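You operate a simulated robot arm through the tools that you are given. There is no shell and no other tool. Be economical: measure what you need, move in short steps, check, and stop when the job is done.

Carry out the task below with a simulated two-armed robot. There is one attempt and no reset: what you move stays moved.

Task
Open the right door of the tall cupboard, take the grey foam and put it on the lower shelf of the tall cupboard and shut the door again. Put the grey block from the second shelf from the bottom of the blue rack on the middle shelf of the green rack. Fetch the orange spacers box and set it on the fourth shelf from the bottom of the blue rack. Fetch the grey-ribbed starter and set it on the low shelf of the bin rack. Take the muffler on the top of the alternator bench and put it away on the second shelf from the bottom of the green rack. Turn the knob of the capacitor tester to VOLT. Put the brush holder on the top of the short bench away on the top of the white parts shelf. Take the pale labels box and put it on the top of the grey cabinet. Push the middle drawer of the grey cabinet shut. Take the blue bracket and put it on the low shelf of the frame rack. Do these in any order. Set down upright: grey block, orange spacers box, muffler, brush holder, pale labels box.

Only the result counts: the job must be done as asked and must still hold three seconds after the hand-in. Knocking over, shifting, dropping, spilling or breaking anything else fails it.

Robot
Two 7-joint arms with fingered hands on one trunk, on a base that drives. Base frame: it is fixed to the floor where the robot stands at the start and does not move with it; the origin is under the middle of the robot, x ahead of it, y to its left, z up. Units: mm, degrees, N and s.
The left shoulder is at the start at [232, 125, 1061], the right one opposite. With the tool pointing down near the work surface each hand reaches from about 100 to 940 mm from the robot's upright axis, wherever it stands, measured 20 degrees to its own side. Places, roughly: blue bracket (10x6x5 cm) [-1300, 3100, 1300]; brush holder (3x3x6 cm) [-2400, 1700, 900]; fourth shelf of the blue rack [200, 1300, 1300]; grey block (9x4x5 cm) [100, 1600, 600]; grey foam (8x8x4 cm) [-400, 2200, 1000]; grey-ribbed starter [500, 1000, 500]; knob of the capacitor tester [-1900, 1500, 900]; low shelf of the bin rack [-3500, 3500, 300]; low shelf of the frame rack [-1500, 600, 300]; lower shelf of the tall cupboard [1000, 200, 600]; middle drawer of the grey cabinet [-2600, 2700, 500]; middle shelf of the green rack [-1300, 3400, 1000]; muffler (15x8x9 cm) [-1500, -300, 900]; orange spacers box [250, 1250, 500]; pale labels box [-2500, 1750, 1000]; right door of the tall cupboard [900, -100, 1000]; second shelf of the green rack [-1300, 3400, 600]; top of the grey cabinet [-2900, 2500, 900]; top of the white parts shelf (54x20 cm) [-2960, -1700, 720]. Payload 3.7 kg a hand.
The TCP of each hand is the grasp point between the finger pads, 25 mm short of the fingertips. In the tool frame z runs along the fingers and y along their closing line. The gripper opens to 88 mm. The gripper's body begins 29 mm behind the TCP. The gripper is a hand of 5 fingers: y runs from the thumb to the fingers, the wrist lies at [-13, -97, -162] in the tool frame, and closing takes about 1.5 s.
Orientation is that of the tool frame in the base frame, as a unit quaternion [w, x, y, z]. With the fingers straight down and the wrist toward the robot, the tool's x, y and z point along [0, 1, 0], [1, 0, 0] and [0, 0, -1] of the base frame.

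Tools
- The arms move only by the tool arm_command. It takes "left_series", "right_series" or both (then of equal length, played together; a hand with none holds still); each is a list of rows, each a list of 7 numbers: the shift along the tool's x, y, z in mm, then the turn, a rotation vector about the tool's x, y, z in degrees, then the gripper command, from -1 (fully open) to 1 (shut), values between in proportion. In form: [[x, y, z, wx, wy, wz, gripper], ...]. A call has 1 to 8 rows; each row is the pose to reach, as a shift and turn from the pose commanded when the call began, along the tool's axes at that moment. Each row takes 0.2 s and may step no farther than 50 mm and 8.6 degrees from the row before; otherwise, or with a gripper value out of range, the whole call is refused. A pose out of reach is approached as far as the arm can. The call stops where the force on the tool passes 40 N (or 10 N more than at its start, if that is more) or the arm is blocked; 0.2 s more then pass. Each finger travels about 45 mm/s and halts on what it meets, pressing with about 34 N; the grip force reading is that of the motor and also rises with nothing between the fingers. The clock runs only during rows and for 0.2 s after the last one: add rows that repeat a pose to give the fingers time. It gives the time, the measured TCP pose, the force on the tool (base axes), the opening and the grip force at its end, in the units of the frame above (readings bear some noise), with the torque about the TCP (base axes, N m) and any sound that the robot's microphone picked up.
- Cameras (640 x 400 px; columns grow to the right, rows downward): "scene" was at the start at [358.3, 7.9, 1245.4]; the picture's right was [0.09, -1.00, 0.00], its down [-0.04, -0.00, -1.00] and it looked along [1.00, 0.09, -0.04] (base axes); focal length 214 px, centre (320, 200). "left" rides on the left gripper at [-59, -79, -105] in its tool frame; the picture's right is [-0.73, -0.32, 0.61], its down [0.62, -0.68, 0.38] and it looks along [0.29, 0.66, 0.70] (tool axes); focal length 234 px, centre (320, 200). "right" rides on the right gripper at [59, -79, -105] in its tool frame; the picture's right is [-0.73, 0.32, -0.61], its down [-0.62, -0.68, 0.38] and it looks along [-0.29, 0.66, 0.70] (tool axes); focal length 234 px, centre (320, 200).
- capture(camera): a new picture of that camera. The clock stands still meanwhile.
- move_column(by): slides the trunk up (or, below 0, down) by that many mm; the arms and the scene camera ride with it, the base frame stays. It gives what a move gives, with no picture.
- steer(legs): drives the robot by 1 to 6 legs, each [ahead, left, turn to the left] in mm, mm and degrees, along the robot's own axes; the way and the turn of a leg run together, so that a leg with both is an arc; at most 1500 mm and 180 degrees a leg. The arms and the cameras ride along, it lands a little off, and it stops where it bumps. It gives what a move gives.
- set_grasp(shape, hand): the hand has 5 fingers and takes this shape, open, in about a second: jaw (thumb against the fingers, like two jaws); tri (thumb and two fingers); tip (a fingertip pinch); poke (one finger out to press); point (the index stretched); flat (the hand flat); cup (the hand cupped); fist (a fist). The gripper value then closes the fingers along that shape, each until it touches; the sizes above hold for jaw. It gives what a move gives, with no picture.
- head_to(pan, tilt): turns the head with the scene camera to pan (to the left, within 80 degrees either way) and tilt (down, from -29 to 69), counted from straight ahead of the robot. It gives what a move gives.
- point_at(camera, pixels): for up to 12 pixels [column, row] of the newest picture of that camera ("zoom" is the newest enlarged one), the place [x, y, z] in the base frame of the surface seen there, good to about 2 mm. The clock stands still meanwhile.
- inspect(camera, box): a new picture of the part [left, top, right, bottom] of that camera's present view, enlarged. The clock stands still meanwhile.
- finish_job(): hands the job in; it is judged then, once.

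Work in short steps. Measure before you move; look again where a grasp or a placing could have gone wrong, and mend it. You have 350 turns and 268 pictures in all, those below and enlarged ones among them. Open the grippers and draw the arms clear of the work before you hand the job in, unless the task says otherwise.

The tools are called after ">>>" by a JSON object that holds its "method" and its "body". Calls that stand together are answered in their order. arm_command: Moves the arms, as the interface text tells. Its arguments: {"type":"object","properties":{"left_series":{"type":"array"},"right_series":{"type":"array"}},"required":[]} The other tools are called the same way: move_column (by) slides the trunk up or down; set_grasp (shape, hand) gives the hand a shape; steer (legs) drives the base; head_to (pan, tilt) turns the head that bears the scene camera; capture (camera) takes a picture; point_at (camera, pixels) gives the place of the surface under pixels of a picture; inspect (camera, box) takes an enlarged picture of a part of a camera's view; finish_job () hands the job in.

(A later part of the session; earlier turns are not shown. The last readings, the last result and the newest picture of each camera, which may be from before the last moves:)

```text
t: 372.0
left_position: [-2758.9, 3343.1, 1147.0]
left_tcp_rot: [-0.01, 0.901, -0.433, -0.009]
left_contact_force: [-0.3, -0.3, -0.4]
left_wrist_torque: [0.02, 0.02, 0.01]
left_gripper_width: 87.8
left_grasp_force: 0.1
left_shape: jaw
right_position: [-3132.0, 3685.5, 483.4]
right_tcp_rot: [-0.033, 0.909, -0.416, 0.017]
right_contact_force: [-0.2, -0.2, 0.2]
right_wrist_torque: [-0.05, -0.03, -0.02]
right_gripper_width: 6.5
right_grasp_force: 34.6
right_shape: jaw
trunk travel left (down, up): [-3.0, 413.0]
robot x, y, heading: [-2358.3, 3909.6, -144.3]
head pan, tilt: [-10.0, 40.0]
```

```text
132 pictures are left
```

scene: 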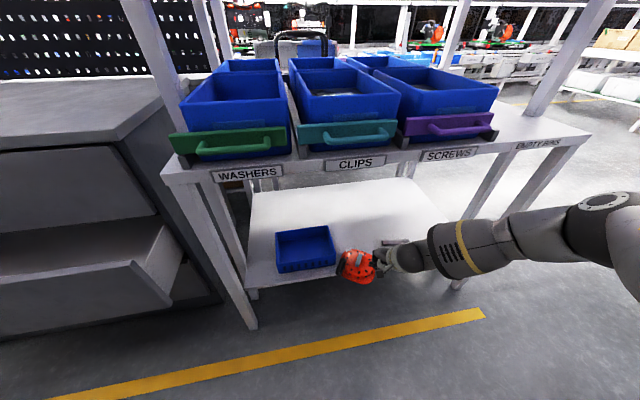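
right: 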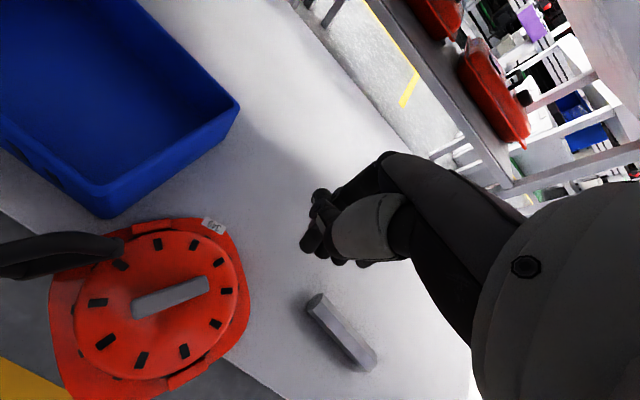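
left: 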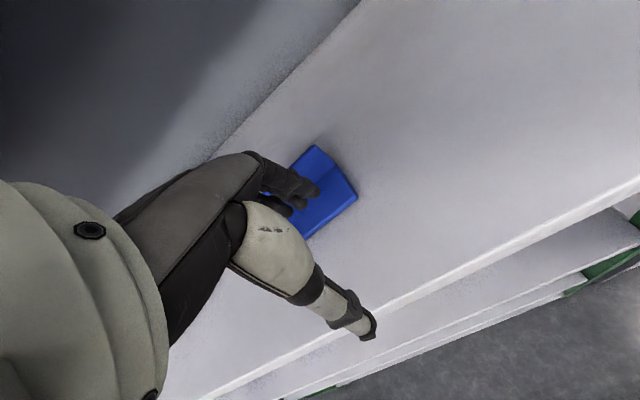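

It rests stably. I lower the hand in front of it, first 75 mm.

>>> {"method": "arm_command", "body": {"right_series": [[0, 0, 25, 0, 0, 0, 1], [0, 0, 50, 0, 0, 0, 1], [0, 0, 75, 0, 0, 0, 1], [0, 0, 75, 0, 0, 0, 1]]}}

```text
t: 373.0
left_position: [-2758.8, 3344.4, 1146.4]
left_tcp_rot: [-0.01, 0.902, -0.432, -0.009]
left_contact_force: [0.8, -0.6, -1.1]
left_wrist_torque: [0.01, -0.01, 0.01]
left_gripper_width: 87.7
left_grasp_force: 0.0
left_shape: jaw
right_position: [-3127.5, 3689.2, 407.6]
right_tcp_rot: [-0.033, 0.909, -0.415, 0.017]
right_contact_force: [-0.2, 0.2, 0.5]
right_wrist_torque: [0.02, 0.03, -0.03]
right_gripper_width: 6.6
right_grasp_force: 34.3
right_shape: jaw
trunk travel left (down, up): [-3.0, 413.0]
robot x, y, heading: [-2357.6, 3913.5, -144.6]
head pan, tilt: [-10.0, 40.0]
```

Reachable. I lower another 72 mm so the fingertips are at rim height.

>>> {"method": "arm_command", "body": {"right_series": [[0, -10, 25, 0, 0, 0, 1], [0, -10, 50, 0, 0, 0, 1], [0, -10, 72, 0, 0, 0, 1], [0, -10, 72, 0, 0, 0, 1]]}}

>>> {"method": "capture", "body": {"camera": "right"}}

```text
t: 374.0
left_position: [-2758.6, 3344.0, 1147.6]
left_tcp_rot: [-0.01, 0.902, -0.432, -0.009]
left_contact_force: [0.3, 0.2, 0.2]
left_wrist_torque: [-0.02, 0.02, -0.01]
left_gripper_width: 88.2
left_grasp_force: 0.0
left_shape: jaw
right_position: [-3127.7, 3687.3, 390.4]
right_tcp_rot: [-0.038, 0.909, -0.415, 0.019]
right_contact_force: [0.5, 0.5, -0.5]
right_wrist_torque: [0.01, 0.02, -0.01]
right_gripper_width: 6.4
right_grasp_force: 34.1
right_shape: jaw
right hand out of reach, approached as far as the arm can: row 1, 2, 3, 4
trunk travel left (down, up): [-3.0, 413.0]
robot x, y, heading: [-2359.4, 3913.7, -144.4]
head pan, tilt: [-10.0, 40.0]
```

```text
131 pictures are left
```

right: 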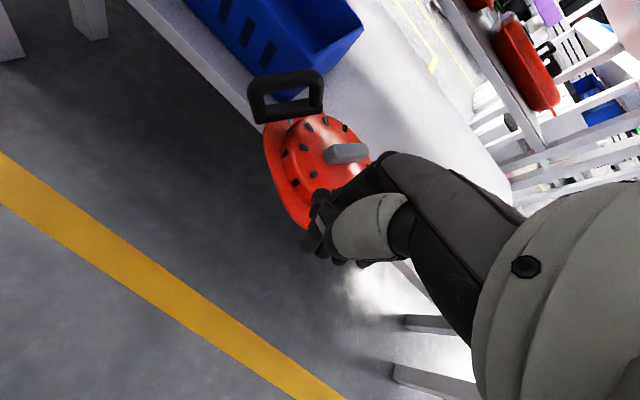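

The lowest reachable height here is 390. Bringing the hand more in line with the shoulder may allow lower; I move the base 100 mm right and the hand 100 mm left relative to it.

>>> {"method": "steer", "body": {"legs": [[0, -100, 0]]}}

>>> {"method": "arm_command", "body": {"right_series": [[35, 0, 0, 0, 0, 0, 1], [70, 0, 0, 0, 0, 0, 1], [100, 0, 0, 0, 0, 0, 1], [100, 0, 10, 0, 0, 0, 1], [100, 0, 20, 0, 0, 0, 1], [100, 0, 20, 0, 0, 0, 1]]}}

```text
t: 375.5
left_position: [-2815.6, 3423.5, 1147.6]
left_tcp_rot: [-0.01, 0.902, -0.432, -0.009]
left_contact_force: [0.0, 0.0, 0.2]
left_wrist_torque: [0.0, 0.01, 0.01]
left_gripper_width: 88.0
left_grasp_force: 0.1
left_shape: jaw
right_position: [-3185.4, 3767.3, 390.2]
right_tcp_rot: [-0.038, 0.908, -0.416, 0.019]
right_contact_force: [0.0, 0.6, 0.4]
right_wrist_torque: [0.01, -0.01, 0.02]
right_gripper_width: 6.6
right_grasp_force: 34.3
right_shape: jaw
trunk travel left (down, up): [-3.0, 413.0]
robot x, y, heading: [-2417.7, 3993.0, -144.3]
head pan, tilt: [-10.0, 40.0]
```

```text
t: 376.9
left_position: [-2817.3, 3424.8, 1147.8]
left_tcp_rot: [-0.01, 0.902, -0.431, -0.009]
left_contact_force: [0.0, 0.4, 0.6]
left_wrist_torque: [-0.01, 0.0, -0.03]
left_gripper_width: 88.0
left_grasp_force: 0.1
left_shape: jaw
right_position: [-3117.2, 3712.7, 412.9]
right_tcp_rot: [-0.038, 0.908, -0.416, 0.019]
right_contact_force: [0.1, 0.9, -0.6]
right_wrist_torque: [0.01, -0.03, 0.01]
right_gripper_width: 6.4
right_grasp_force: 34.1
right_shape: jaw
right hand out of reach, approached as far as the arm can: row 1, 2, 3, 4, 5, 6
trunk travel left (down, up): [-3.0, 413.0]
robot x, y, heading: [-2418.3, 3997.8, -144.9]
head pan, tilt: [-10.0, 40.0]
```

Lower heights come with more reach, so the wrist's bend is the limit. I pitch the fingers 32° forward, which relaxes it, and go down again in front of the starter.

>>> {"method": "arm_command", "body": {"right_series": [[-30, -15, -25, -8, 0, 0, 1], [-60, -30, -45, -16, 0, 0, 1], [-90, -45, -60, -24, 0, 0, 1], [-100, -50, -60, -32, 0, 0, 1], [-100, -50, -30, -32, 0, 0, 1], [-100, -50, 0, -32, 0, 0, 1], [-100, -50, 15, -32, 0, 0, 1], [-100, -50, 15, -32, 0, 0, 1]]}}

>>> {"method": "capture", "body": {"camera": "right"}}

```text
t: 378.7
left_position: [-2815.8, 3424.6, 1147.0]
left_tcp_rot: [-0.009, 0.902, -0.432, -0.008]
left_contact_force: [-0.5, -0.4, -0.3]
left_wrist_torque: [-0.01, -0.01, 0.01]
left_gripper_width: 87.8
left_grasp_force: 0.0
left_shape: jaw
right_position: [-3311.8, 3767.5, 587.4]
right_tcp_rot: [0.149, 0.906, -0.394, -0.051]
right_contact_force: [-0.4, -0.4, 0.2]
right_wrist_torque: [-0.01, -0.03, 0.02]
right_gripper_width: 6.6
right_grasp_force: 33.6
right_shape: jaw
right hand out of reach, approached as far as the arm can: row 1, 2, 3, 4, 5, 6, 7, 8
trunk travel left (down, up): [-3.0, 413.0]
robot x, y, heading: [-2417.3, 3994.3, -144.4]
head pan, tilt: [-10.0, 40.0]
```

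```text
130 pictures are left
```

right: 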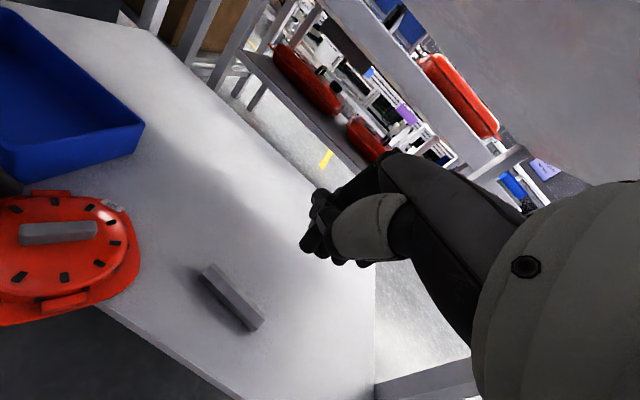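

The commanded height had drifted too low (≈300). I raise the command by 70 mm and see what the pitched hand reaches.

>>> {"method": "arm_command", "body": {"right_series": [[0, 10, -37, 0, 0, 0, 1], [0, 20, -74, 0, 0, 0, 1], [0, 20, -74, 0, 0, 0, 1], [0, 20, -74, 0, 0, 0, 1]]}}

```text
t: 379.7
left_position: [-2816.9, 3425.6, 1147.6]
left_tcp_rot: [-0.01, 0.902, -0.432, -0.008]
left_contact_force: [1.0, 0.1, 0.2]
left_wrist_torque: [0.02, 0.01, 0.01]
left_gripper_width: 87.8
left_grasp_force: 0.1
left_shape: jaw
right_position: [-3308.2, 3774.7, 668.2]
right_tcp_rot: [0.15, 0.906, -0.393, -0.05]
right_contact_force: [0.4, -0.5, 0.5]
right_wrist_torque: [0.03, -0.02, 0.02]
right_gripper_width: 6.5
right_grasp_force: 33.9
right_shape: jaw
trunk travel left (down, up): [-3.0, 413.0]
robot x, y, heading: [-2415.4, 3994.2, -144.4]
head pan, tilt: [-10.0, 40.0]
```

It responds normally again, pitched 18° at z 668. I pull back to in front of the shelf and step down, checking the reach.

>>> {"method": "arm_command", "body": {"right_series": [[15, -40, 0, 0, 0, 0, 1], [30, -75, 20, 0, 0, 0, 1], [35, -85, 65, 0, 0, 0, 1], [35, -85, 110, 0, 0, 0, 1], [35, -85, 155, 0, 0, 0, 1], [35, -85, 200, 0, 0, 0, 1]]}}

```text
t: 381.1
left_position: [-2815.6, 3424.7, 1147.3]
left_tcp_rot: [-0.009, 0.902, -0.432, -0.009]
left_contact_force: [0.2, -0.3, 0.5]
left_wrist_torque: [0.03, -0.03, -0.03]
left_gripper_width: 87.7
left_grasp_force: 0.1
left_shape: jaw
right_position: [-3325.0, 3735.7, 521.1]
right_tcp_rot: [0.125, 0.912, -0.39, -0.035]
right_contact_force: [0.2, -1.0, 0.2]
right_wrist_torque: [0.01, 0.01, 0.0]
right_gripper_width: 6.7
right_grasp_force: 33.8
right_shape: jaw
right hand out of reach, approached as far as the arm can: row 2, 3, 4, 5, 6
trunk travel left (down, up): [-3.0, 413.0]
robot x, y, heading: [-2417.4, 3992.2, -144.5]
head pan, tilt: [-10.0, 40.0]
```

Pitching forward makes it worse, so I pitch the other way (fingers slightly back toward the robot), at a safe height.

>>> {"method": "arm_command", "body": {"right_series": [[0, -10, -30, 8, 0, 0, 1], [0, -20, -60, 16, 0, 0, 1], [0, -30, -70, 24, 0, 0, 1], [0, -40, -70, 32, 0, 0, 1], [0, -40, -70, 34, 0, 0, 1]]}}

>>> {"method": "steer", "body": {"legs": [[0, 90, 0]]}}

```text
t: 382.3
left_position: [-2816.0, 3424.7, 1147.2]
left_tcp_rot: [-0.009, 0.902, -0.432, -0.008]
left_contact_force: [-0.1, 0.0, 0.5]
left_wrist_torque: [0.04, 0.01, 0.01]
left_gripper_width: 87.5
left_grasp_force: 0.0
left_shape: jaw
right_position: [-3283.1, 3777.6, 578.8]
right_tcp_rot: [-0.146, 0.908, -0.383, 0.081]
right_contact_force: [-0.9, -0.2, 0.7]
right_wrist_torque: [-0.02, -0.03, 0.02]
right_gripper_width: 6.5
right_grasp_force: 33.6
right_shape: jaw
right hand out of reach, approached as far as the arm can: row 3, 4
trunk travel left (down, up): [-3.0, 413.0]
robot x, y, heading: [-2417.7, 3992.8, -144.1]
head pan, tilt: [-10.0, 40.0]
```

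```text
t: 383.8
left_position: [-2762.8, 3350.5, 1148.0]
left_tcp_rot: [-0.009, 0.902, -0.432, -0.008]
left_contact_force: [-0.1, -0.4, 0.4]
left_wrist_torque: [0.0, 0.01, 0.03]
left_gripper_width: 87.7
left_grasp_force: 0.1
left_shape: jaw
right_position: [-3230.3, 3702.6, 580.5]
right_tcp_rot: [-0.145, 0.909, -0.384, 0.08]
right_contact_force: [-0.2, -0.6, 0.2]
right_wrist_torque: [0.0, -0.01, 0.01]
right_gripper_width: 6.6
right_grasp_force: 34.0
right_shape: jaw
trunk travel left (down, up): [-3.0, 413.0]
robot x, y, heading: [-2361.8, 3921.4, -144.6]
head pan, tilt: [-10.0, 40.0]
```

I shift left over the line of the rib's outer end and step down (vertical in base axes).

>>> {"method": "arm_command", "body": {"right_series": [[37, -10, 0, 0, 0, 0, 1], [73, -14, 0, 0, 0, 0, 1], [73, -1, 38, 0, 0, 0, 1], [73, 12, 76, 0, 0, 0, 1], [73, 25, 114, 0, 0, 0, 1], [73, 38, 152, 0, 0, 0, 1]]}}

>>> {"method": "capture", "body": {"camera": "right"}}

```text
t: 385.2
left_position: [-2762.6, 3351.6, 1146.6]
left_tcp_rot: [-0.009, 0.902, -0.432, -0.009]
left_contact_force: [-0.1, 0.3, 0.0]
left_wrist_torque: [0.0, 0.02, 0.0]
left_gripper_width: 87.7
left_grasp_force: 0.0
left_shape: jaw
right_position: [-3158.5, 3668.1, 438.4]
right_tcp_rot: [-0.145, 0.909, -0.384, 0.078]
right_contact_force: [0.6, 1.2, -0.1]
right_wrist_torque: [0.02, -0.01, 0.03]
right_gripper_width: 6.5
right_grasp_force: 34.1
right_shape: jaw
right hand out of reach, approached as far as the arm can: row 6
trunk travel left (down, up): [-3.0, 413.0]
robot x, y, heading: [-2365.4, 3918.8, -144.4]
head pan, tilt: [-10.0, 40.0]
```

```text
129 pictures are left
```

right: 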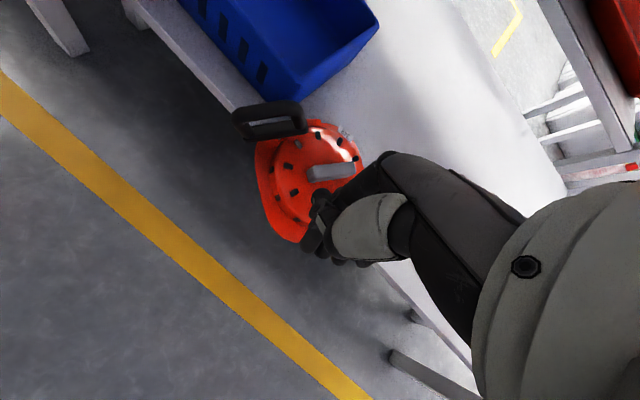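

That is now the extension limit. I retract the arm 80 mm, drive the base 80 mm closer, and step down again.

>>> {"method": "arm_command", "body": {"right_series": [[0, -38, 13, 0, 0, 0, 1], [0, -76, 26, 0, 0, 0, 1], [0, -76, 26, 0, 0, 0, 1]]}}

>>> {"method": "steer", "body": {"legs": [[75, 0, 0]]}}

>>> {"method": "arm_command", "body": {"right_series": [[0, 10, 28, 0, 0, 0, 1], [0, 18, 52, 0, 0, 0, 1], [0, 24, 70, 0, 0, 0, 1], [0, 24, 70, 0, 0, 0, 1]]}}

>>> {"method": "capture", "body": {"camera": "right"}}

```text
t: 386.0
left_position: [-2763.8, 3350.3, 1146.7]
left_tcp_rot: [-0.01, 0.902, -0.431, -0.009]
left_contact_force: [1.1, -0.3, -0.6]
left_wrist_torque: [-0.04, -0.01, 0.03]
left_gripper_width: 87.8
left_grasp_force: 0.1
left_shape: jaw
right_position: [-3100.2, 3724.1, 437.2]
right_tcp_rot: [-0.146, 0.909, -0.383, 0.08]
right_contact_force: [0.5, -0.3, -1.1]
right_wrist_torque: [0.01, 0.0, 0.0]
right_gripper_width: 6.7
right_grasp_force: 34.0
right_shape: jaw
trunk travel left (down, up): [-3.0, 413.0]
robot x, y, heading: [-2364.2, 3920.8, -144.4]
head pan, tilt: [-10.0, 40.0]
```

```text
t: 387.0
left_position: [-2823.7, 3307.4, 1146.5]
left_tcp_rot: [-0.009, 0.902, -0.432, -0.008]
left_contact_force: [0.1, 0.8, -0.2]
left_wrist_torque: [0.0, -0.01, 0.01]
left_gripper_width: 87.7
left_grasp_force: 0.0
left_shape: jaw
right_position: [-3161.5, 3680.5, 437.8]
right_tcp_rot: [-0.146, 0.908, -0.383, 0.08]
right_contact_force: [0.3, 0.0, 0.5]
right_wrist_torque: [0.0, 0.02, -0.01]
right_gripper_width: 6.5
right_grasp_force: 34.1
right_shape: jaw
trunk travel left (down, up): [-3.0, 413.0]
robot x, y, heading: [-2422.2, 3875.2, -144.3]
head pan, tilt: [-10.0, 40.0]
```

```text
t: 388.0
left_position: [-2824.4, 3307.2, 1148.2]
left_tcp_rot: [-0.01, 0.902, -0.432, -0.009]
left_contact_force: [0.7, 0.0, -0.2]
left_wrist_torque: [0.0, -0.01, -0.01]
left_gripper_width: 87.9
left_grasp_force: 0.1
left_shape: jaw
right_position: [-3158.3, 3682.2, 368.0]
right_tcp_rot: [-0.146, 0.909, -0.383, 0.079]
right_contact_force: [1.2, 0.3, 0.1]
right_wrist_torque: [0.0, -0.02, 0.0]
right_gripper_width: 6.4
right_grasp_force: 33.6
right_shape: jaw
right hand out of reach, approached as far as the arm can: row 3, 4
trunk travel left (down, up): [-3.0, 413.0]
robot x, y, heading: [-2422.5, 3876.8, -144.2]
head pan, tilt: [-10.0, 40.0]
```

```text
128 pictures are left
```

right: 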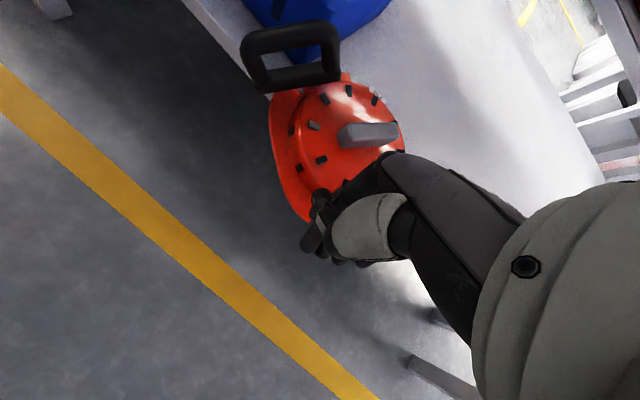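

Tip at z≈344. Another such step (40 mm) will bring the fist to rim height.

>>> {"method": "arm_command", "body": {"right_series": [[0, -30, 10, 0, 0, 0, 1], [0, -60, 20, 0, 0, 0, 1], [0, -60, 20, 0, 0, 0, 1]]}}

>>> {"method": "steer", "body": {"legs": [[35, 10, 0]]}}

>>> {"method": "arm_command", "body": {"right_series": [[0, 5, 14, 0, 0, 0, 1], [0, 10, 28, 0, 0, 0, 1], [0, 12, 36, 0, 0, 0, 1], [0, 12, 36, 0, 0, 0, 1]]}}

>>> {"method": "capture", "body": {"camera": "right"}}

```text
t: 388.8
left_position: [-2823.9, 3307.4, 1148.2]
left_tcp_rot: [-0.01, 0.902, -0.432, -0.009]
left_contact_force: [0.3, -0.6, 0.0]
left_wrist_torque: [-0.03, -0.02, 0.01]
left_gripper_width: 87.9
left_grasp_force: 0.0
left_shape: jaw
right_position: [-3112.9, 3728.4, 369.2]
right_tcp_rot: [-0.146, 0.908, -0.384, 0.08]
right_contact_force: [-0.3, -1.4, -0.3]
right_wrist_torque: [-0.03, 0.02, 0.0]
right_gripper_width: 6.5
right_grasp_force: 34.1
right_shape: jaw
trunk travel left (down, up): [-3.0, 413.0]
robot x, y, heading: [-2423.4, 3877.7, -144.3]
head pan, tilt: [-10.0, 40.0]
```

```text
t: 389.7
left_position: [-2846.9, 3278.2, 1147.5]
left_tcp_rot: [-0.009, 0.902, -0.432, -0.009]
left_contact_force: [-0.5, -0.5, -0.4]
left_wrist_torque: [0.01, 0.01, -0.02]
left_gripper_width: 87.8
left_grasp_force: 0.0
left_shape: jaw
right_position: [-3133.8, 3698.4, 368.9]
right_tcp_rot: [-0.146, 0.909, -0.382, 0.08]
right_contact_force: [0.1, 0.0, -0.1]
right_wrist_torque: [-0.01, 0.0, -0.01]
right_gripper_width: 6.8
right_grasp_force: 33.9
right_shape: jaw
trunk travel left (down, up): [-3.0, 413.0]
robot x, y, heading: [-2446.9, 3847.0, -144.2]
head pan, tilt: [-10.0, 40.0]
```

```text
t: 390.7
left_position: [-2844.8, 3278.7, 1147.9]
left_tcp_rot: [-0.01, 0.902, -0.432, -0.009]
left_contact_force: [0.0, -0.1, 0.0]
left_wrist_torque: [0.02, -0.04, -0.01]
left_gripper_width: 87.7
left_grasp_force: 0.0
left_shape: jaw
right_position: [-3133.2, 3700.5, 337.0]
right_tcp_rot: [-0.146, 0.909, -0.383, 0.08]
right_contact_force: [-0.7, 0.0, -1.0]
right_wrist_torque: [-0.02, 0.01, 0.04]
right_gripper_width: 6.8
right_grasp_force: 34.3
right_shape: jaw
right hand out of reach, approached as far as the arm can: row 3, 4
trunk travel left (down, up): [-3.0, 413.0]
robot x, y, heading: [-2449.8, 3848.0, -144.6]
head pan, tilt: [-10.0, 40.0]
```

```text
127 pictures are left
```

right: 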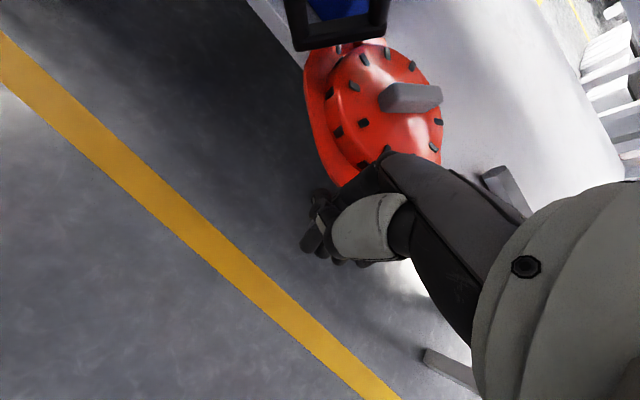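

Fist at rim height (tip z≈313). I move the left hand aside from the rack post and then push by driving forward slowly in short legs.

>>> {"method": "arm_command", "body": {"left_series": [[30, 0, 0, 0, 0, 0, -1], [60, 0, 0, 0, 0, 0, -1], [90, 0, 0, 0, 0, 0, -1], [110, 0, 0, 0, 0, 0, -1]]}}

>>> {"method": "steer", "body": {"legs": [[60, 12, 0]]}}

>>> {"method": "capture", "body": {"camera": "right"}}

```text
t: 391.7
left_position: [-2777.3, 3193.1, 1144.3]
left_tcp_rot: [-0.009, 0.902, -0.432, -0.008]
left_contact_force: [-0.5, 0.0, -0.5]
left_wrist_torque: [0.01, 0.0, 0.0]
left_gripper_width: 87.7
left_grasp_force: 0.0
left_shape: jaw
right_position: [-3133.5, 3700.3, 336.9]
right_tcp_rot: [-0.146, 0.909, -0.383, 0.079]
right_contact_force: [-0.2, -0.7, 0.0]
right_wrist_torque: [0.01, 0.03, 0.0]
right_gripper_width: 6.3
right_grasp_force: 34.5
right_shape: jaw
trunk travel left (down, up): [-3.0, 413.0]
robot x, y, heading: [-2448.1, 3850.8, -144.3]
head pan, tilt: [-10.0, 40.0]
```

```text
t: 392.7
left_position: [-2820.4, 3148.5, 1142.4]
left_tcp_rot: [-0.01, 0.902, -0.432, -0.01]
left_contact_force: [-0.3, 0.4, 0.6]
left_wrist_torque: [-0.03, 0.03, -0.02]
left_gripper_width: 87.7
left_grasp_force: 0.0
left_shape: jaw
right_position: [-3175.6, 3656.9, 336.7]
right_tcp_rot: [-0.145, 0.909, -0.383, 0.079]
right_contact_force: [0.4, -0.2, -0.2]
right_wrist_torque: [-0.03, 0.0, 0.0]
right_gripper_width: 6.3
right_grasp_force: 34.0
right_shape: jaw
trunk travel left (down, up): [-3.0, 413.0]
robot x, y, heading: [-2492.2, 3804.5, -144.3]
head pan, tilt: [-10.0, 40.0]
```

```text
126 pictures are left
```

right: 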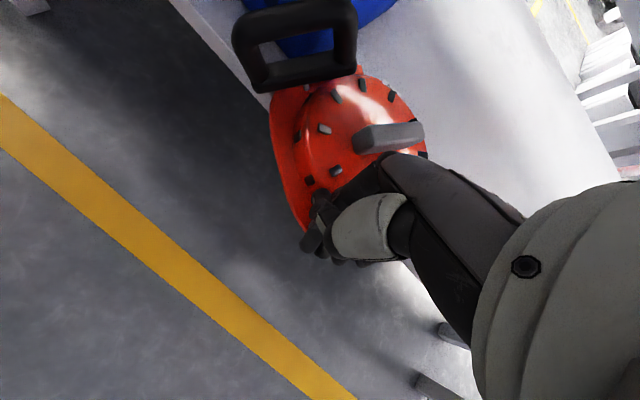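

No contact yet. I drive 45 mm more and check whether the rib moves.

>>> {"method": "steer", "body": {"legs": [[45, 0, 0]]}}

>>> {"method": "capture", "body": {"camera": "right"}}

```text
t: 393.6
left_position: [-2855.3, 3124.3, 1145.8]
left_tcp_rot: [-0.01, 0.901, -0.433, -0.009]
left_contact_force: [-0.5, 1.0, 0.2]
left_wrist_torque: [0.0, -0.04, 0.02]
left_gripper_width: 87.7
left_grasp_force: 0.0
left_shape: jaw
right_position: [-3212.5, 3630.5, 339.3]
right_tcp_rot: [-0.145, 0.909, -0.384, 0.077]
right_contact_force: [-0.1, 1.0, 13.2]
right_wrist_torque: [-0.22, 0.41, -0.04]
right_gripper_width: 5.5
right_grasp_force: 34.3
right_shape: jaw
trunk travel left (down, up): [-3.0, 413.0]
robot x, y, heading: [-2523.0, 3780.8, -144.5]
head pan, tilt: [-10.0, 40.0]
```

```text
125 pictures are left
```

right: 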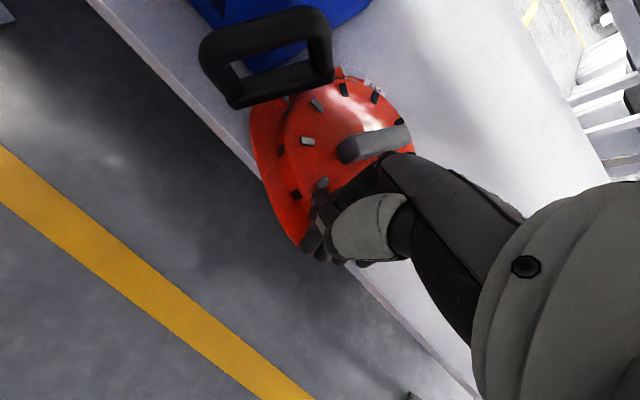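

Contact (13 N up, resting on the rim). I measure the rib's place.

>>> {"method": "point_at", "body": {"camera": "right", "pixels": [[345, 145], [400, 130], [372, 138], [255, 120], [300, 235], [270, 180], [255, 185], [360, 275]]}}

```text
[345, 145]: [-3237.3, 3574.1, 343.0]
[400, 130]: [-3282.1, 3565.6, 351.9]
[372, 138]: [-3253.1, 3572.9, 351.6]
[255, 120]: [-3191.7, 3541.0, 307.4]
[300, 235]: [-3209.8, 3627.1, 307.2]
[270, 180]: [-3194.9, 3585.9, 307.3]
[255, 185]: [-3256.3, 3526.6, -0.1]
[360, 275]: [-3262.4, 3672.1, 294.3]
```

The starter is now fully on the shelf (rim at the edge line, centre ~55 mm inside). I lift the hand and back off.

>>> {"method": "arm_command", "body": {"right_series": [[0, -12, -36, 0, 0, 0, 1], [0, -24, -72, 0, 0, 0, 1], [0, -36, -108, 0, 0, 0, 1]]}}

>>> {"method": "steer", "body": {"legs": [[-250, 0, 0]]}}

>>> {"method": "inspect", "body": {"camera": "scene", "box": [200, 190, 480, 365]}}

```text
t: 394.4
left_position: [-2854.9, 3125.6, 1145.4]
left_tcp_rot: [-0.009, 0.902, -0.432, -0.009]
left_contact_force: [-0.2, 1.3, 0.4]
left_wrist_torque: [-0.01, -0.02, 0.0]
left_gripper_width: 87.9
left_grasp_force: 0.0
left_shape: jaw
right_position: [-3213.2, 3632.7, 453.5]
right_tcp_rot: [-0.145, 0.909, -0.384, 0.078]
right_contact_force: [-0.1, 0.3, -0.7]
right_wrist_torque: [-0.01, 0.01, 0.01]
right_gripper_width: 6.4
right_grasp_force: 33.4
right_shape: jaw
trunk travel left (down, up): [-3.0, 413.0]
robot x, y, heading: [-2519.4, 3777.7, -144.7]
head pan, tilt: [-10.0, 40.0]
```

```text
t: 396.1
left_position: [-2680.3, 3251.7, 1143.9]
left_tcp_rot: [-0.01, 0.901, -0.433, -0.01]
left_contact_force: [-0.7, 0.0, -0.6]
left_wrist_torque: [-0.02, 0.01, 0.0]
left_gripper_width: 87.6
left_grasp_force: 0.1
left_shape: jaw
right_position: [-3037.5, 3761.9, 454.5]
right_tcp_rot: [-0.144, 0.908, -0.385, 0.078]
right_contact_force: [-0.3, 0.9, 0.2]
right_wrist_torque: [0.03, 0.02, 0.0]
right_gripper_width: 6.4
right_grasp_force: 34.3
right_shape: jaw
trunk travel left (down, up): [-3.0, 413.0]
robot x, y, heading: [-2345.8, 3905.0, -144.5]
head pan, tilt: [-10.0, 40.0]
stopped in leg 1: the robot was blocked; the commanded pose is now the measured one
```

```text
2.29 times, centred on (340, 278) of scene
```

zoom: 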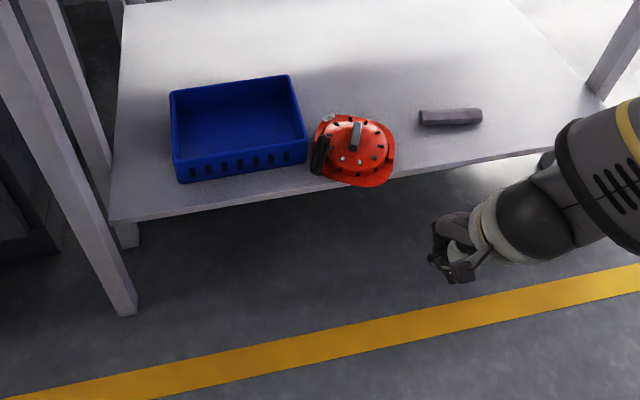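

I verify that the tray has not moved and where the starter's edges are.

>>> {"method": "point_at", "body": {"camera": "zoom", "pixels": [[306, 140], [306, 158], [176, 165], [292, 78], [355, 135], [370, 184], [330, 172], [394, 160], [370, 190], [450, 117]]}}

```text
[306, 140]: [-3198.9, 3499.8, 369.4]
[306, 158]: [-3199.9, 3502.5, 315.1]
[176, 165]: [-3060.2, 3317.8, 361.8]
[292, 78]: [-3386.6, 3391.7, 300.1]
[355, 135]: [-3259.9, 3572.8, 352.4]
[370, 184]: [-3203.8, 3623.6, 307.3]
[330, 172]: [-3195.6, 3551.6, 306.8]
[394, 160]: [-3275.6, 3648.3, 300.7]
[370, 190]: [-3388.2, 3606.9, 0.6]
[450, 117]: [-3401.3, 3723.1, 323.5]
```

Starter is on the low shelf. Next the drawer: I level the right fist at z≈505, and drive left along the aisle to a≈3555.

>>> {"method": "arm_command", "body": {"right_series": [[0, -10, -20, -6, 0, 0, 1], [0, -20, -40, -12, 0, 0, 1], [0, -20, -48, -18, 0, 0, 1], [0, -20, -48, -18, 0, 0, 1]]}}

>>> {"method": "steer", "body": {"legs": [[0, 150, 0], [45, 0, 0.2], [0, 836, 0]]}}

>>> {"method": "head_to", "body": {"pan": -15, "tilt": 35}}

>>> {"method": "capture", "body": {"camera": "scene"}}

```text
t: 397.1
left_position: [-2680.3, 3252.2, 1144.8]
left_tcp_rot: [-0.009, 0.901, -0.434, -0.009]
left_contact_force: [0.7, 0.2, -0.5]
left_wrist_torque: [0.02, -0.04, 0.01]
left_gripper_width: 87.8
left_grasp_force: 0.1
left_shape: jaw
right_position: [-3057.3, 3758.7, 526.5]
right_tcp_rot: [-0.008, 0.92, -0.391, 0.022]
right_contact_force: [-0.2, 0.9, 0.1]
right_wrist_torque: [-0.03, 0.03, 0.02]
right_gripper_width: 6.8
right_grasp_force: 34.1
right_shape: jaw
right hand out of reach, approached as far as the arm can: row 3, 4
trunk travel left (down, up): [-3.0, 413.0]
robot x, y, heading: [-2343.0, 3907.6, -144.5]
head pan, tilt: [-10.0, 40.0]
```

```text
t: 406.9
left_position: [-2139.6, 2420.2, 1143.8]
left_tcp_rot: [-0.01, 0.901, -0.433, -0.008]
left_contact_force: [-0.2, -0.2, -0.2]
left_wrist_torque: [0.01, 0.0, -0.01]
left_gripper_width: 87.8
left_grasp_force: 0.1
left_shape: jaw
right_position: [-2517.0, 2927.5, 526.4]
right_tcp_rot: [-0.009, 0.92, -0.391, 0.022]
right_contact_force: [0.2, -0.8, 0.0]
right_wrist_torque: [-0.01, 0.01, -0.05]
right_gripper_width: 6.4
right_grasp_force: 33.6
right_shape: jaw
trunk travel left (down, up): [-3.0, 413.0]
robot x, y, heading: [-1806.1, 3073.5, -144.6]
head pan, tilt: [-10.0, 40.0]
```

```text
t: 407.5
left_position: [-2138.8, 2420.1, 1144.0]
left_tcp_rot: [-0.01, 0.901, -0.433, -0.008]
left_contact_force: [0.0, 0.5, -0.3]
left_wrist_torque: [0.0, -0.02, 0.0]
left_gripper_width: 87.8
left_grasp_force: 0.2
left_shape: jaw
right_position: [-2516.1, 2926.6, 525.8]
right_tcp_rot: [-0.008, 0.92, -0.391, 0.021]
right_contact_force: [-0.7, 0.9, 0.9]
right_wrist_torque: [0.02, 0.02, -0.02]
right_gripper_width: 6.4
right_grasp_force: 33.6
right_shape: jaw
trunk travel left (down, up): [-3.0, 413.0]
robot x, y, heading: [-1805.5, 3070.7, -144.7]
head pan, tilt: [-15.0, 35.0]
```

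```text
123 pictures are left
```

scene: 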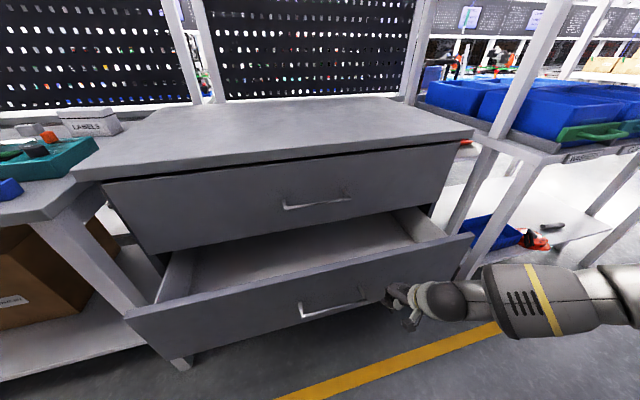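

The drawer's centre is near a≈3690. I shift left 50 mm, and push the panel with the fist by driving forward.

>>> {"method": "steer", "body": {"legs": [[0, 60, 0.3], [170, 0, 0]]}}

>>> {"method": "steer", "body": {"legs": [[70, 0, 0]]}}

>>> {"method": "capture", "body": {"camera": "scene"}}

```text
t: 409.8
left_position: [-2240.9, 2270.6, 1143.6]
left_tcp_rot: [-0.01, 0.902, -0.431, -0.009]
left_contact_force: [-0.5, 0.1, -0.2]
left_wrist_torque: [0.0, 0.02, 0.03]
left_gripper_width: 87.8
left_grasp_force: 0.1
left_shape: jaw
right_position: [-2617.6, 2775.2, 525.4]
right_tcp_rot: [-0.009, 0.921, -0.389, 0.021]
right_contact_force: [0.0, 0.0, 0.2]
right_wrist_torque: [0.0, 0.03, -0.01]
right_gripper_width: 6.4
right_grasp_force: 34.6
right_shape: jaw
trunk travel left (down, up): [-3.0, 413.0]
robot x, y, heading: [-1910.6, 2926.2, -144.1]
head pan, tilt: [-15.0, 35.0]
```

```text
t: 410.8
left_position: [-2281.1, 2241.9, 1144.9]
left_tcp_rot: [-0.009, 0.901, -0.433, -0.009]
left_contact_force: [0.6, -0.3, 0.5]
left_wrist_torque: [-0.02, 0.0, 0.02]
left_gripper_width: 88.1
left_grasp_force: 0.1
left_shape: jaw
right_position: [-2656.2, 2747.0, 529.0]
right_tcp_rot: [-0.008, 0.921, -0.389, 0.025]
right_contact_force: [12.7, 10.1, 22.8]
right_wrist_torque: [0.14, 0.02, -0.1]
right_gripper_width: 5.9
right_grasp_force: 34.1
right_shape: jaw
trunk travel left (down, up): [-3.0, 413.0]
robot x, y, heading: [-1952.5, 2900.2, -144.6]
head pan, tilt: [-15.0, 35.0]
stopped in leg 1: the force on the tool passed its limit at 109 N (the readings are from after the stop); the commanded pose is now the measured one
```

```text
122 pictures are left
```

scene: 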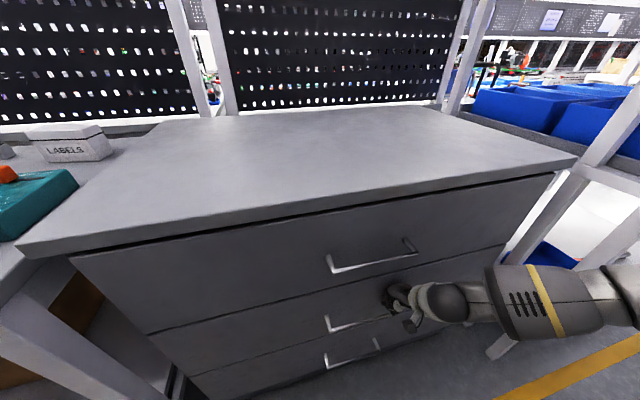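

The drawer is shut flush. I measure it and the pale labels box on the neighbouring bench.

>>> {"method": "point_at", "body": {"camera": "scene", "pixels": [[250, 330], [250, 270], [250, 365], [70, 132], [65, 150], [100, 150], [35, 150], [130, 190], [300, 150], [100, 132], [20, 210]]}}

>>> {"method": "steer", "body": {"legs": [[-120, 0, 0]]}}

>>> {"method": "head_to", "body": {"pan": 35, "tilt": 25}}

>>> {"method": "capture", "body": {"camera": "scene"}}

```text
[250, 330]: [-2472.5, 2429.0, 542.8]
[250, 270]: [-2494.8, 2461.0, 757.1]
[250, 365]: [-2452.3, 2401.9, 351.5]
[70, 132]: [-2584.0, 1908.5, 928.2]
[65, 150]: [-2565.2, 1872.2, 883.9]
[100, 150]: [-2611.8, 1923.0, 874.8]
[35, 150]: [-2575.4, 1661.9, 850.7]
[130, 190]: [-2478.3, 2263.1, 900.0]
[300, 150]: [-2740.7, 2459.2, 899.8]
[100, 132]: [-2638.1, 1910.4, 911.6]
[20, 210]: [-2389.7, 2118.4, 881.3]
```

```text
t: 412.0
left_position: [-2185.5, 2310.6, 1145.9]
left_tcp_rot: [-0.009, 0.902, -0.432, -0.009]
left_contact_force: [-0.3, 1.2, 0.1]
left_wrist_torque: [0.0, 0.01, 0.01]
left_gripper_width: 87.7
left_grasp_force: 0.1
left_shape: jaw
right_position: [-2563.4, 2816.4, 529.0]
right_tcp_rot: [-0.008, 0.92, -0.39, 0.023]
right_contact_force: [-7.1, 9.8, 32.1]
right_wrist_torque: [0.08, 0.35, -0.09]
right_gripper_width: 7.0
right_grasp_force: 34.5
right_shape: jaw
trunk travel left (down, up): [-3.0, 413.0]
robot x, y, heading: [-1855.7, 2963.3, -144.3]
head pan, tilt: [-15.0, 35.0]
```

```text
t: 413.2
left_position: [-2185.2, 2309.9, 1145.7]
left_tcp_rot: [-0.01, 0.901, -0.433, -0.008]
left_contact_force: [0.1, 0.5, -0.6]
left_wrist_torque: [-0.01, 0.04, -0.01]
left_gripper_width: 88.1
left_grasp_force: 0.0
left_shape: jaw
right_position: [-2564.6, 2816.7, 530.6]
right_tcp_rot: [-0.006, 0.92, -0.391, 0.022]
right_contact_force: [-4.8, 4.4, 27.9]
right_wrist_torque: [0.04, 0.32, -0.01]
right_gripper_width: 6.6
right_grasp_force: 34.8
right_shape: jaw
trunk travel left (down, up): [-3.0, 413.0]
robot x, y, heading: [-1855.1, 2963.3, -144.7]
head pan, tilt: [35.0, 25.0]
```

```text
121 pictures are left
```

scene: 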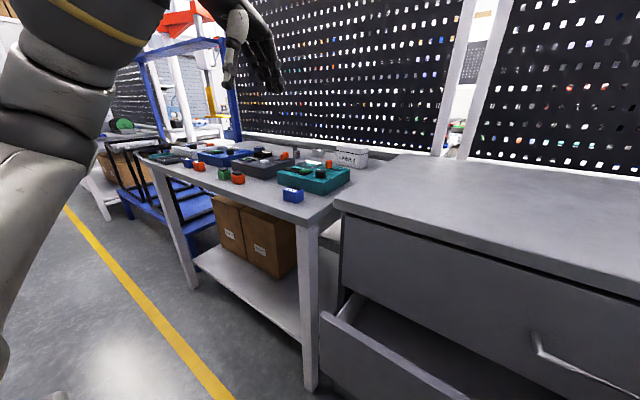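

Backing off, the hooked fist pulled the drawer open again. I lift the hand out of the handle, then push again to one side of the handle.

>>> {"method": "arm_command", "body": {"right_series": [[0, 0, -25, 0, 0, 0, 1], [0, 0, -55, 0, 0, 0, 1], [0, 0, -90, 0, 0, 0, 1], [0, 0, -90, 0, 0, 0, 1]]}}

>>> {"method": "head_to", "body": {"pan": -15, "tilt": 35}}

>>> {"method": "capture", "body": {"camera": "scene"}}

```text
t: 414.2
left_position: [-2187.8, 2307.7, 1143.3]
left_tcp_rot: [-0.011, 0.902, -0.432, -0.008]
left_contact_force: [-0.1, -0.2, 0.0]
left_wrist_torque: [0.03, 0.01, -0.02]
left_gripper_width: 87.7
left_grasp_force: 0.1
left_shape: jaw
right_position: [-2566.2, 2817.9, 615.9]
right_tcp_rot: [-0.009, 0.921, -0.39, 0.023]
right_contact_force: [0.7, -0.3, 0.2]
right_wrist_torque: [0.0, 0.01, 0.01]
right_gripper_width: 6.3
right_grasp_force: 34.0
right_shape: jaw
trunk travel left (down, up): [-3.0, 413.0]
robot x, y, heading: [-1854.3, 2961.1, -144.5]
head pan, tilt: [35.0, 25.0]
```

```text
t: 415.4
left_position: [-2187.2, 2306.9, 1143.7]
left_tcp_rot: [-0.011, 0.902, -0.432, -0.009]
left_contact_force: [0.2, 0.7, 0.3]
left_wrist_torque: [0.01, 0.0, -0.02]
left_gripper_width: 87.8
left_grasp_force: 0.1
left_shape: jaw
right_position: [-2566.4, 2818.1, 616.0]
right_tcp_rot: [-0.007, 0.921, -0.39, 0.023]
right_contact_force: [-0.2, 0.0, -0.1]
right_wrist_torque: [0.03, -0.03, 0.01]
right_gripper_width: 6.6
right_grasp_force: 34.4
right_shape: jaw
trunk travel left (down, up): [-3.0, 413.0]
robot x, y, heading: [-1854.2, 2960.5, -144.2]
head pan, tilt: [-15.0, 35.0]
```

```text
120 pictures are left
```

scene: 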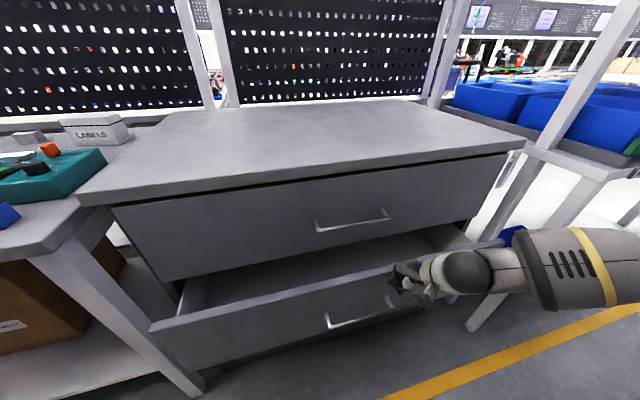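

I back 110 mm, shift 90 mm right of the handle, lower again and push.

>>> {"method": "steer", "body": {"legs": [[-110, 0, 0], [0, -95, 0]]}}

>>> {"method": "arm_command", "body": {"right_series": [[0, 0, 35, 0, 0, 0, 1], [0, 0, 70, 0, 0, 0, 1], [0, 0, 90, 0, 0, 0, 1], [0, 0, 90, 0, 0, 0, 1]]}}

>>> {"method": "steer", "body": {"legs": [[190, 0, 0]]}}

>>> {"method": "capture", "body": {"camera": "scene"}}

```text
t: 417.7
left_position: [-2153.0, 2451.2, 1144.5]
left_tcp_rot: [-0.01, 0.902, -0.432, -0.007]
left_contact_force: [0.3, -0.5, -0.2]
left_wrist_torque: [0.01, -0.02, 0.03]
left_gripper_width: 87.9
left_grasp_force: 0.1
left_shape: jaw
right_position: [-2530.6, 2962.5, 616.0]
right_tcp_rot: [-0.008, 0.921, -0.39, 0.024]
right_contact_force: [-0.1, -0.2, -1.3]
right_wrist_torque: [-0.01, 0.01, 0.0]
right_gripper_width: 6.7
right_grasp_force: 34.0
right_shape: jaw
trunk travel left (down, up): [-3.0, 413.0]
robot x, y, heading: [-1818.3, 3106.3, -144.1]
head pan, tilt: [-15.0, 35.0]
```

```text
t: 418.7
left_position: [-2152.2, 2451.9, 1144.5]
left_tcp_rot: [-0.011, 0.902, -0.432, -0.009]
left_contact_force: [0.2, 0.0, -0.1]
left_wrist_torque: [-0.02, 0.02, 0.0]
left_gripper_width: 87.8
left_grasp_force: 0.1
left_shape: jaw
right_position: [-2528.2, 2962.0, 527.7]
right_tcp_rot: [-0.01, 0.921, -0.39, 0.023]
right_contact_force: [0.0, -0.5, -0.1]
right_wrist_torque: [-0.05, -0.03, 0.03]
right_gripper_width: 6.3
right_grasp_force: 33.9
right_shape: jaw
trunk travel left (down, up): [-3.0, 413.0]
robot x, y, heading: [-1819.8, 3104.9, -144.3]
head pan, tilt: [-15.0, 35.0]
```

```text
t: 420.3
left_position: [-2307.2, 2340.0, 1143.5]
left_tcp_rot: [-0.011, 0.902, -0.432, -0.008]
left_contact_force: [0.8, 0.4, -0.6]
left_wrist_torque: [0.0, 0.01, 0.0]
left_gripper_width: 87.7
left_grasp_force: 0.0
left_shape: jaw
right_position: [-2680.4, 2850.6, 528.0]
right_tcp_rot: [-0.01, 0.92, -0.39, 0.023]
right_contact_force: [-0.1, 0.1, 0.0]
right_wrist_torque: [0.02, 0.0, -0.03]
right_gripper_width: 6.6
right_grasp_force: 33.6
right_shape: jaw
trunk travel left (down, up): [-3.0, 413.0]
robot x, y, heading: [-1971.5, 2998.0, -144.2]
head pan, tilt: [-15.0, 35.0]
```

```text
119 pictures are left
```

scene: 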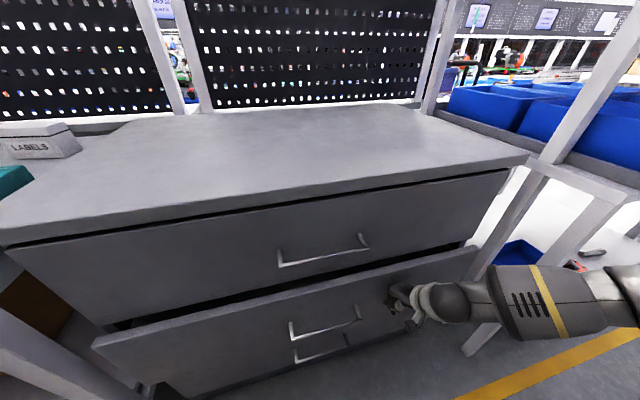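

About 40–50 mm remain. I push the rest with the arm until it stops.

>>> {"method": "arm_command", "body": {"right_series": [[0, 12, 0, 0, 0, 0, 1], [0, 24, 0, 0, 0, 0, 1], [0, 36, 0, 0, 0, 0, 1], [0, 46, 0, 0, 0, 0, 1], [0, 56, 0, 0, 0, 0, 1], [0, 66, 0, 0, 0, 0, 1], [0, 76, 0, 0, 0, 0, 1], [0, 86, 0, 0, 0, 0, 1]]}}

>>> {"method": "capture", "body": {"camera": "scene"}}

```text
t: 421.4
left_position: [-2307.7, 2342.0, 1143.3]
left_tcp_rot: [-0.012, 0.901, -0.433, -0.008]
left_contact_force: [-0.8, -0.7, 0.1]
left_wrist_torque: [0.03, 0.0, 0.0]
left_gripper_width: 87.8
left_grasp_force: 0.1
left_shape: jaw
right_position: [-2710.2, 2822.5, 521.9]
right_tcp_rot: [-0.017, 0.92, -0.39, 0.029]
right_contact_force: [9.4, 6.8, 2.0]
right_wrist_torque: [-0.19, 0.34, -0.1]
right_gripper_width: 6.2
right_grasp_force: 33.8
right_shape: jaw
trunk travel left (down, up): [-3.0, 413.0]
robot x, y, heading: [-1969.8, 2998.6, -144.4]
head pan, tilt: [-15.0, 35.0]
stopped in row 5 (right hand): the force on the tool passed its limit at 52 N (the readings are from after the stop); the commanded pose is now the measured one
```

```text
118 pictures are left
```

scene: 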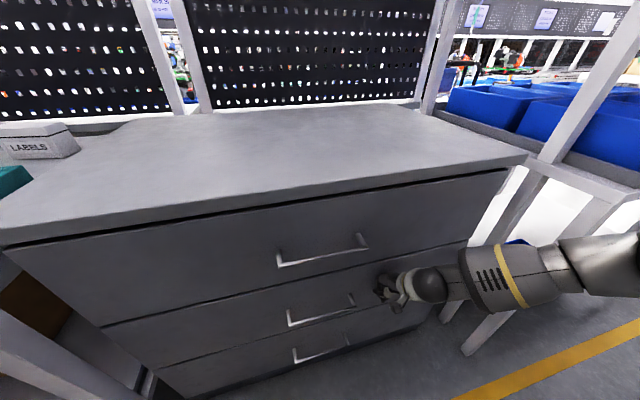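

The drawer is shut. I draw the fist back, raise the trunk, and move left in front of the short bench for the labels box.

>>> {"method": "arm_command", "body": {"right_series": [[0, -30, 0, 0, 0, 0, 1], [0, -70, 0, 0, 0, 0, 1], [0, -70, 0, 0, 0, 0, 1]]}}

>>> {"method": "steer", "body": {"legs": [[-60, 0, 0.1], [0, 380, 0]]}}

>>> {"method": "move_column", "body": {"by": 90}}

>>> {"method": "head_to", "body": {"pan": 5, "tilt": 25}}

>>> {"method": "capture", "body": {"camera": "scene"}}

```text
t: 422.2
left_position: [-2307.7, 2341.4, 1143.4]
left_tcp_rot: [-0.011, 0.902, -0.432, -0.008]
left_contact_force: [0.6, -0.5, -0.3]
left_wrist_torque: [0.03, -0.01, -0.03]
left_gripper_width: 88.0
left_grasp_force: 0.0
left_shape: jaw
right_position: [-2667.6, 2868.7, 530.9]
right_tcp_rot: [-0.017, 0.92, -0.39, 0.03]
right_contact_force: [0.8, -0.3, 0.1]
right_wrist_torque: [-0.04, -0.03, -0.02]
right_gripper_width: 6.4
right_grasp_force: 33.4
right_shape: jaw
right hand out of reach, approached as far as the arm can: row 2, 3
trunk travel left (down, up): [-3.0, 413.0]
robot x, y, heading: [-1975.5, 2999.3, -144.3]
head pan, tilt: [-15.0, 35.0]
```

```text
t: 426.7
left_position: [-2030.2, 2065.6, 1143.7]
left_tcp_rot: [-0.011, 0.903, -0.429, -0.008]
left_contact_force: [-0.2, -0.6, 0.0]
left_wrist_torque: [0.04, 0.05, 0.01]
left_gripper_width: 87.6
left_grasp_force: 0.1
left_shape: jaw
right_position: [-2393.8, 2589.2, 530.6]
right_tcp_rot: [-0.018, 0.922, -0.386, 0.029]
right_contact_force: [0.4, 0.6, -0.3]
right_wrist_torque: [0.02, -0.03, -0.02]
right_gripper_width: 6.3
right_grasp_force: 33.9
right_shape: jaw
trunk travel left (down, up): [-3.0, 413.0]
robot x, y, heading: [-1704.8, 2724.3, -143.9]
head pan, tilt: [-15.0, 35.0]
```

```text
t: 427.9
left_position: [-2032.5, 2064.4, 1231.5]
left_tcp_rot: [-0.012, 0.903, -0.429, -0.007]
left_contact_force: [0.0, -0.5, -0.4]
left_wrist_torque: [0.04, -0.03, -0.03]
left_gripper_width: 87.8
left_grasp_force: 0.1
left_shape: jaw
right_position: [-2395.9, 2588.9, 619.4]
right_tcp_rot: [-0.02, 0.922, -0.387, 0.031]
right_contact_force: [-0.4, -0.3, -1.0]
right_wrist_torque: [0.0, 0.0, 0.0]
right_gripper_width: 6.5
right_grasp_force: 34.0
right_shape: jaw
trunk travel left (down, up): [-93.0, 323.0]
robot x, y, heading: [-1704.8, 2722.2, -143.6]
head pan, tilt: [-15.0, 35.0]
```

```text
t: 428.8
left_position: [-2029.8, 2066.0, 1233.8]
left_tcp_rot: [-0.011, 0.904, -0.428, -0.009]
left_contact_force: [0.6, 0.6, -0.1]
left_wrist_torque: [-0.01, 0.0, -0.01]
left_gripper_width: 87.7
left_grasp_force: 0.0
left_shape: jaw
right_position: [-2394.6, 2589.7, 621.4]
right_tcp_rot: [-0.018, 0.922, -0.386, 0.03]
right_contact_force: [0.1, 0.0, 0.1]
right_wrist_torque: [0.0, 0.01, 0.0]
right_gripper_width: 6.7
right_grasp_force: 33.9
right_shape: jaw
trunk travel left (down, up): [-93.0, 323.0]
robot x, y, heading: [-1703.9, 2719.8, -144.0]
head pan, tilt: [5.0, 25.0]
```

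```text
117 pictures are left
```

scene: 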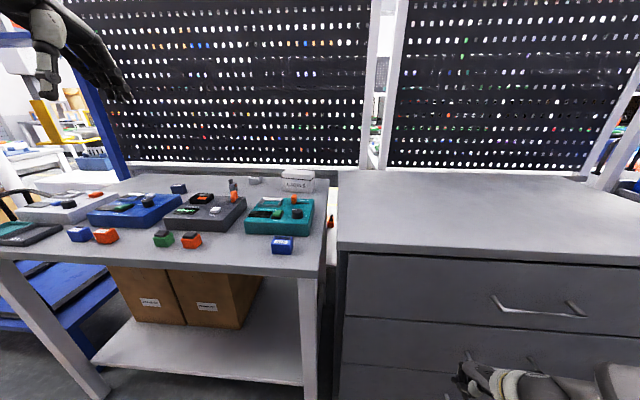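

I zoom in on the bench's right half to find the labels box and the brush holder.

>>> {"method": "inspect", "body": {"camera": "scene", "box": [150, 160, 350, 260]}}

```text
3.20 times, centred on (250, 210) of scene
```

zoom: 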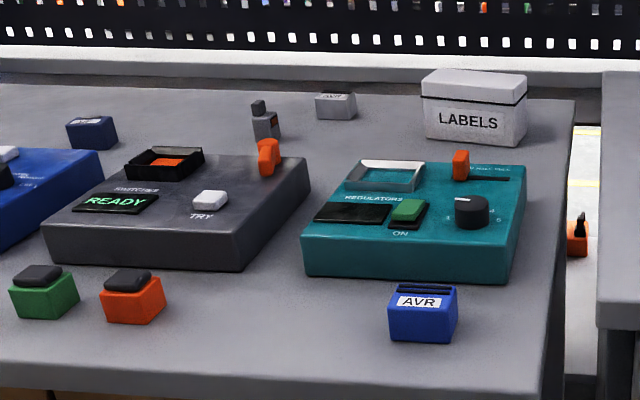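

I measure the labels box and brush-holder candidate.

>>> {"method": "point_at", "body": {"camera": "zoom", "pixels": [[424, 95], [516, 103], [526, 78], [436, 74], [427, 135], [515, 143], [470, 120], [265, 125], [258, 104], [265, 140], [335, 100], [480, 165]]}}

```text
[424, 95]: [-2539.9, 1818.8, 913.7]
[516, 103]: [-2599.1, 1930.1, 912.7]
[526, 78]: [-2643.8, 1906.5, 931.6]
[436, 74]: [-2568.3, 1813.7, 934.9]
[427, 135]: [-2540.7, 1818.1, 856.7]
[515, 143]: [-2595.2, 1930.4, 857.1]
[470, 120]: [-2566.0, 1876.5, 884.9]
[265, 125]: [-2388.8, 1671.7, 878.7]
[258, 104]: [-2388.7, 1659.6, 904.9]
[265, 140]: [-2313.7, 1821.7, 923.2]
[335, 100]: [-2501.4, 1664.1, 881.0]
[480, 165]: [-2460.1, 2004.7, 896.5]
```

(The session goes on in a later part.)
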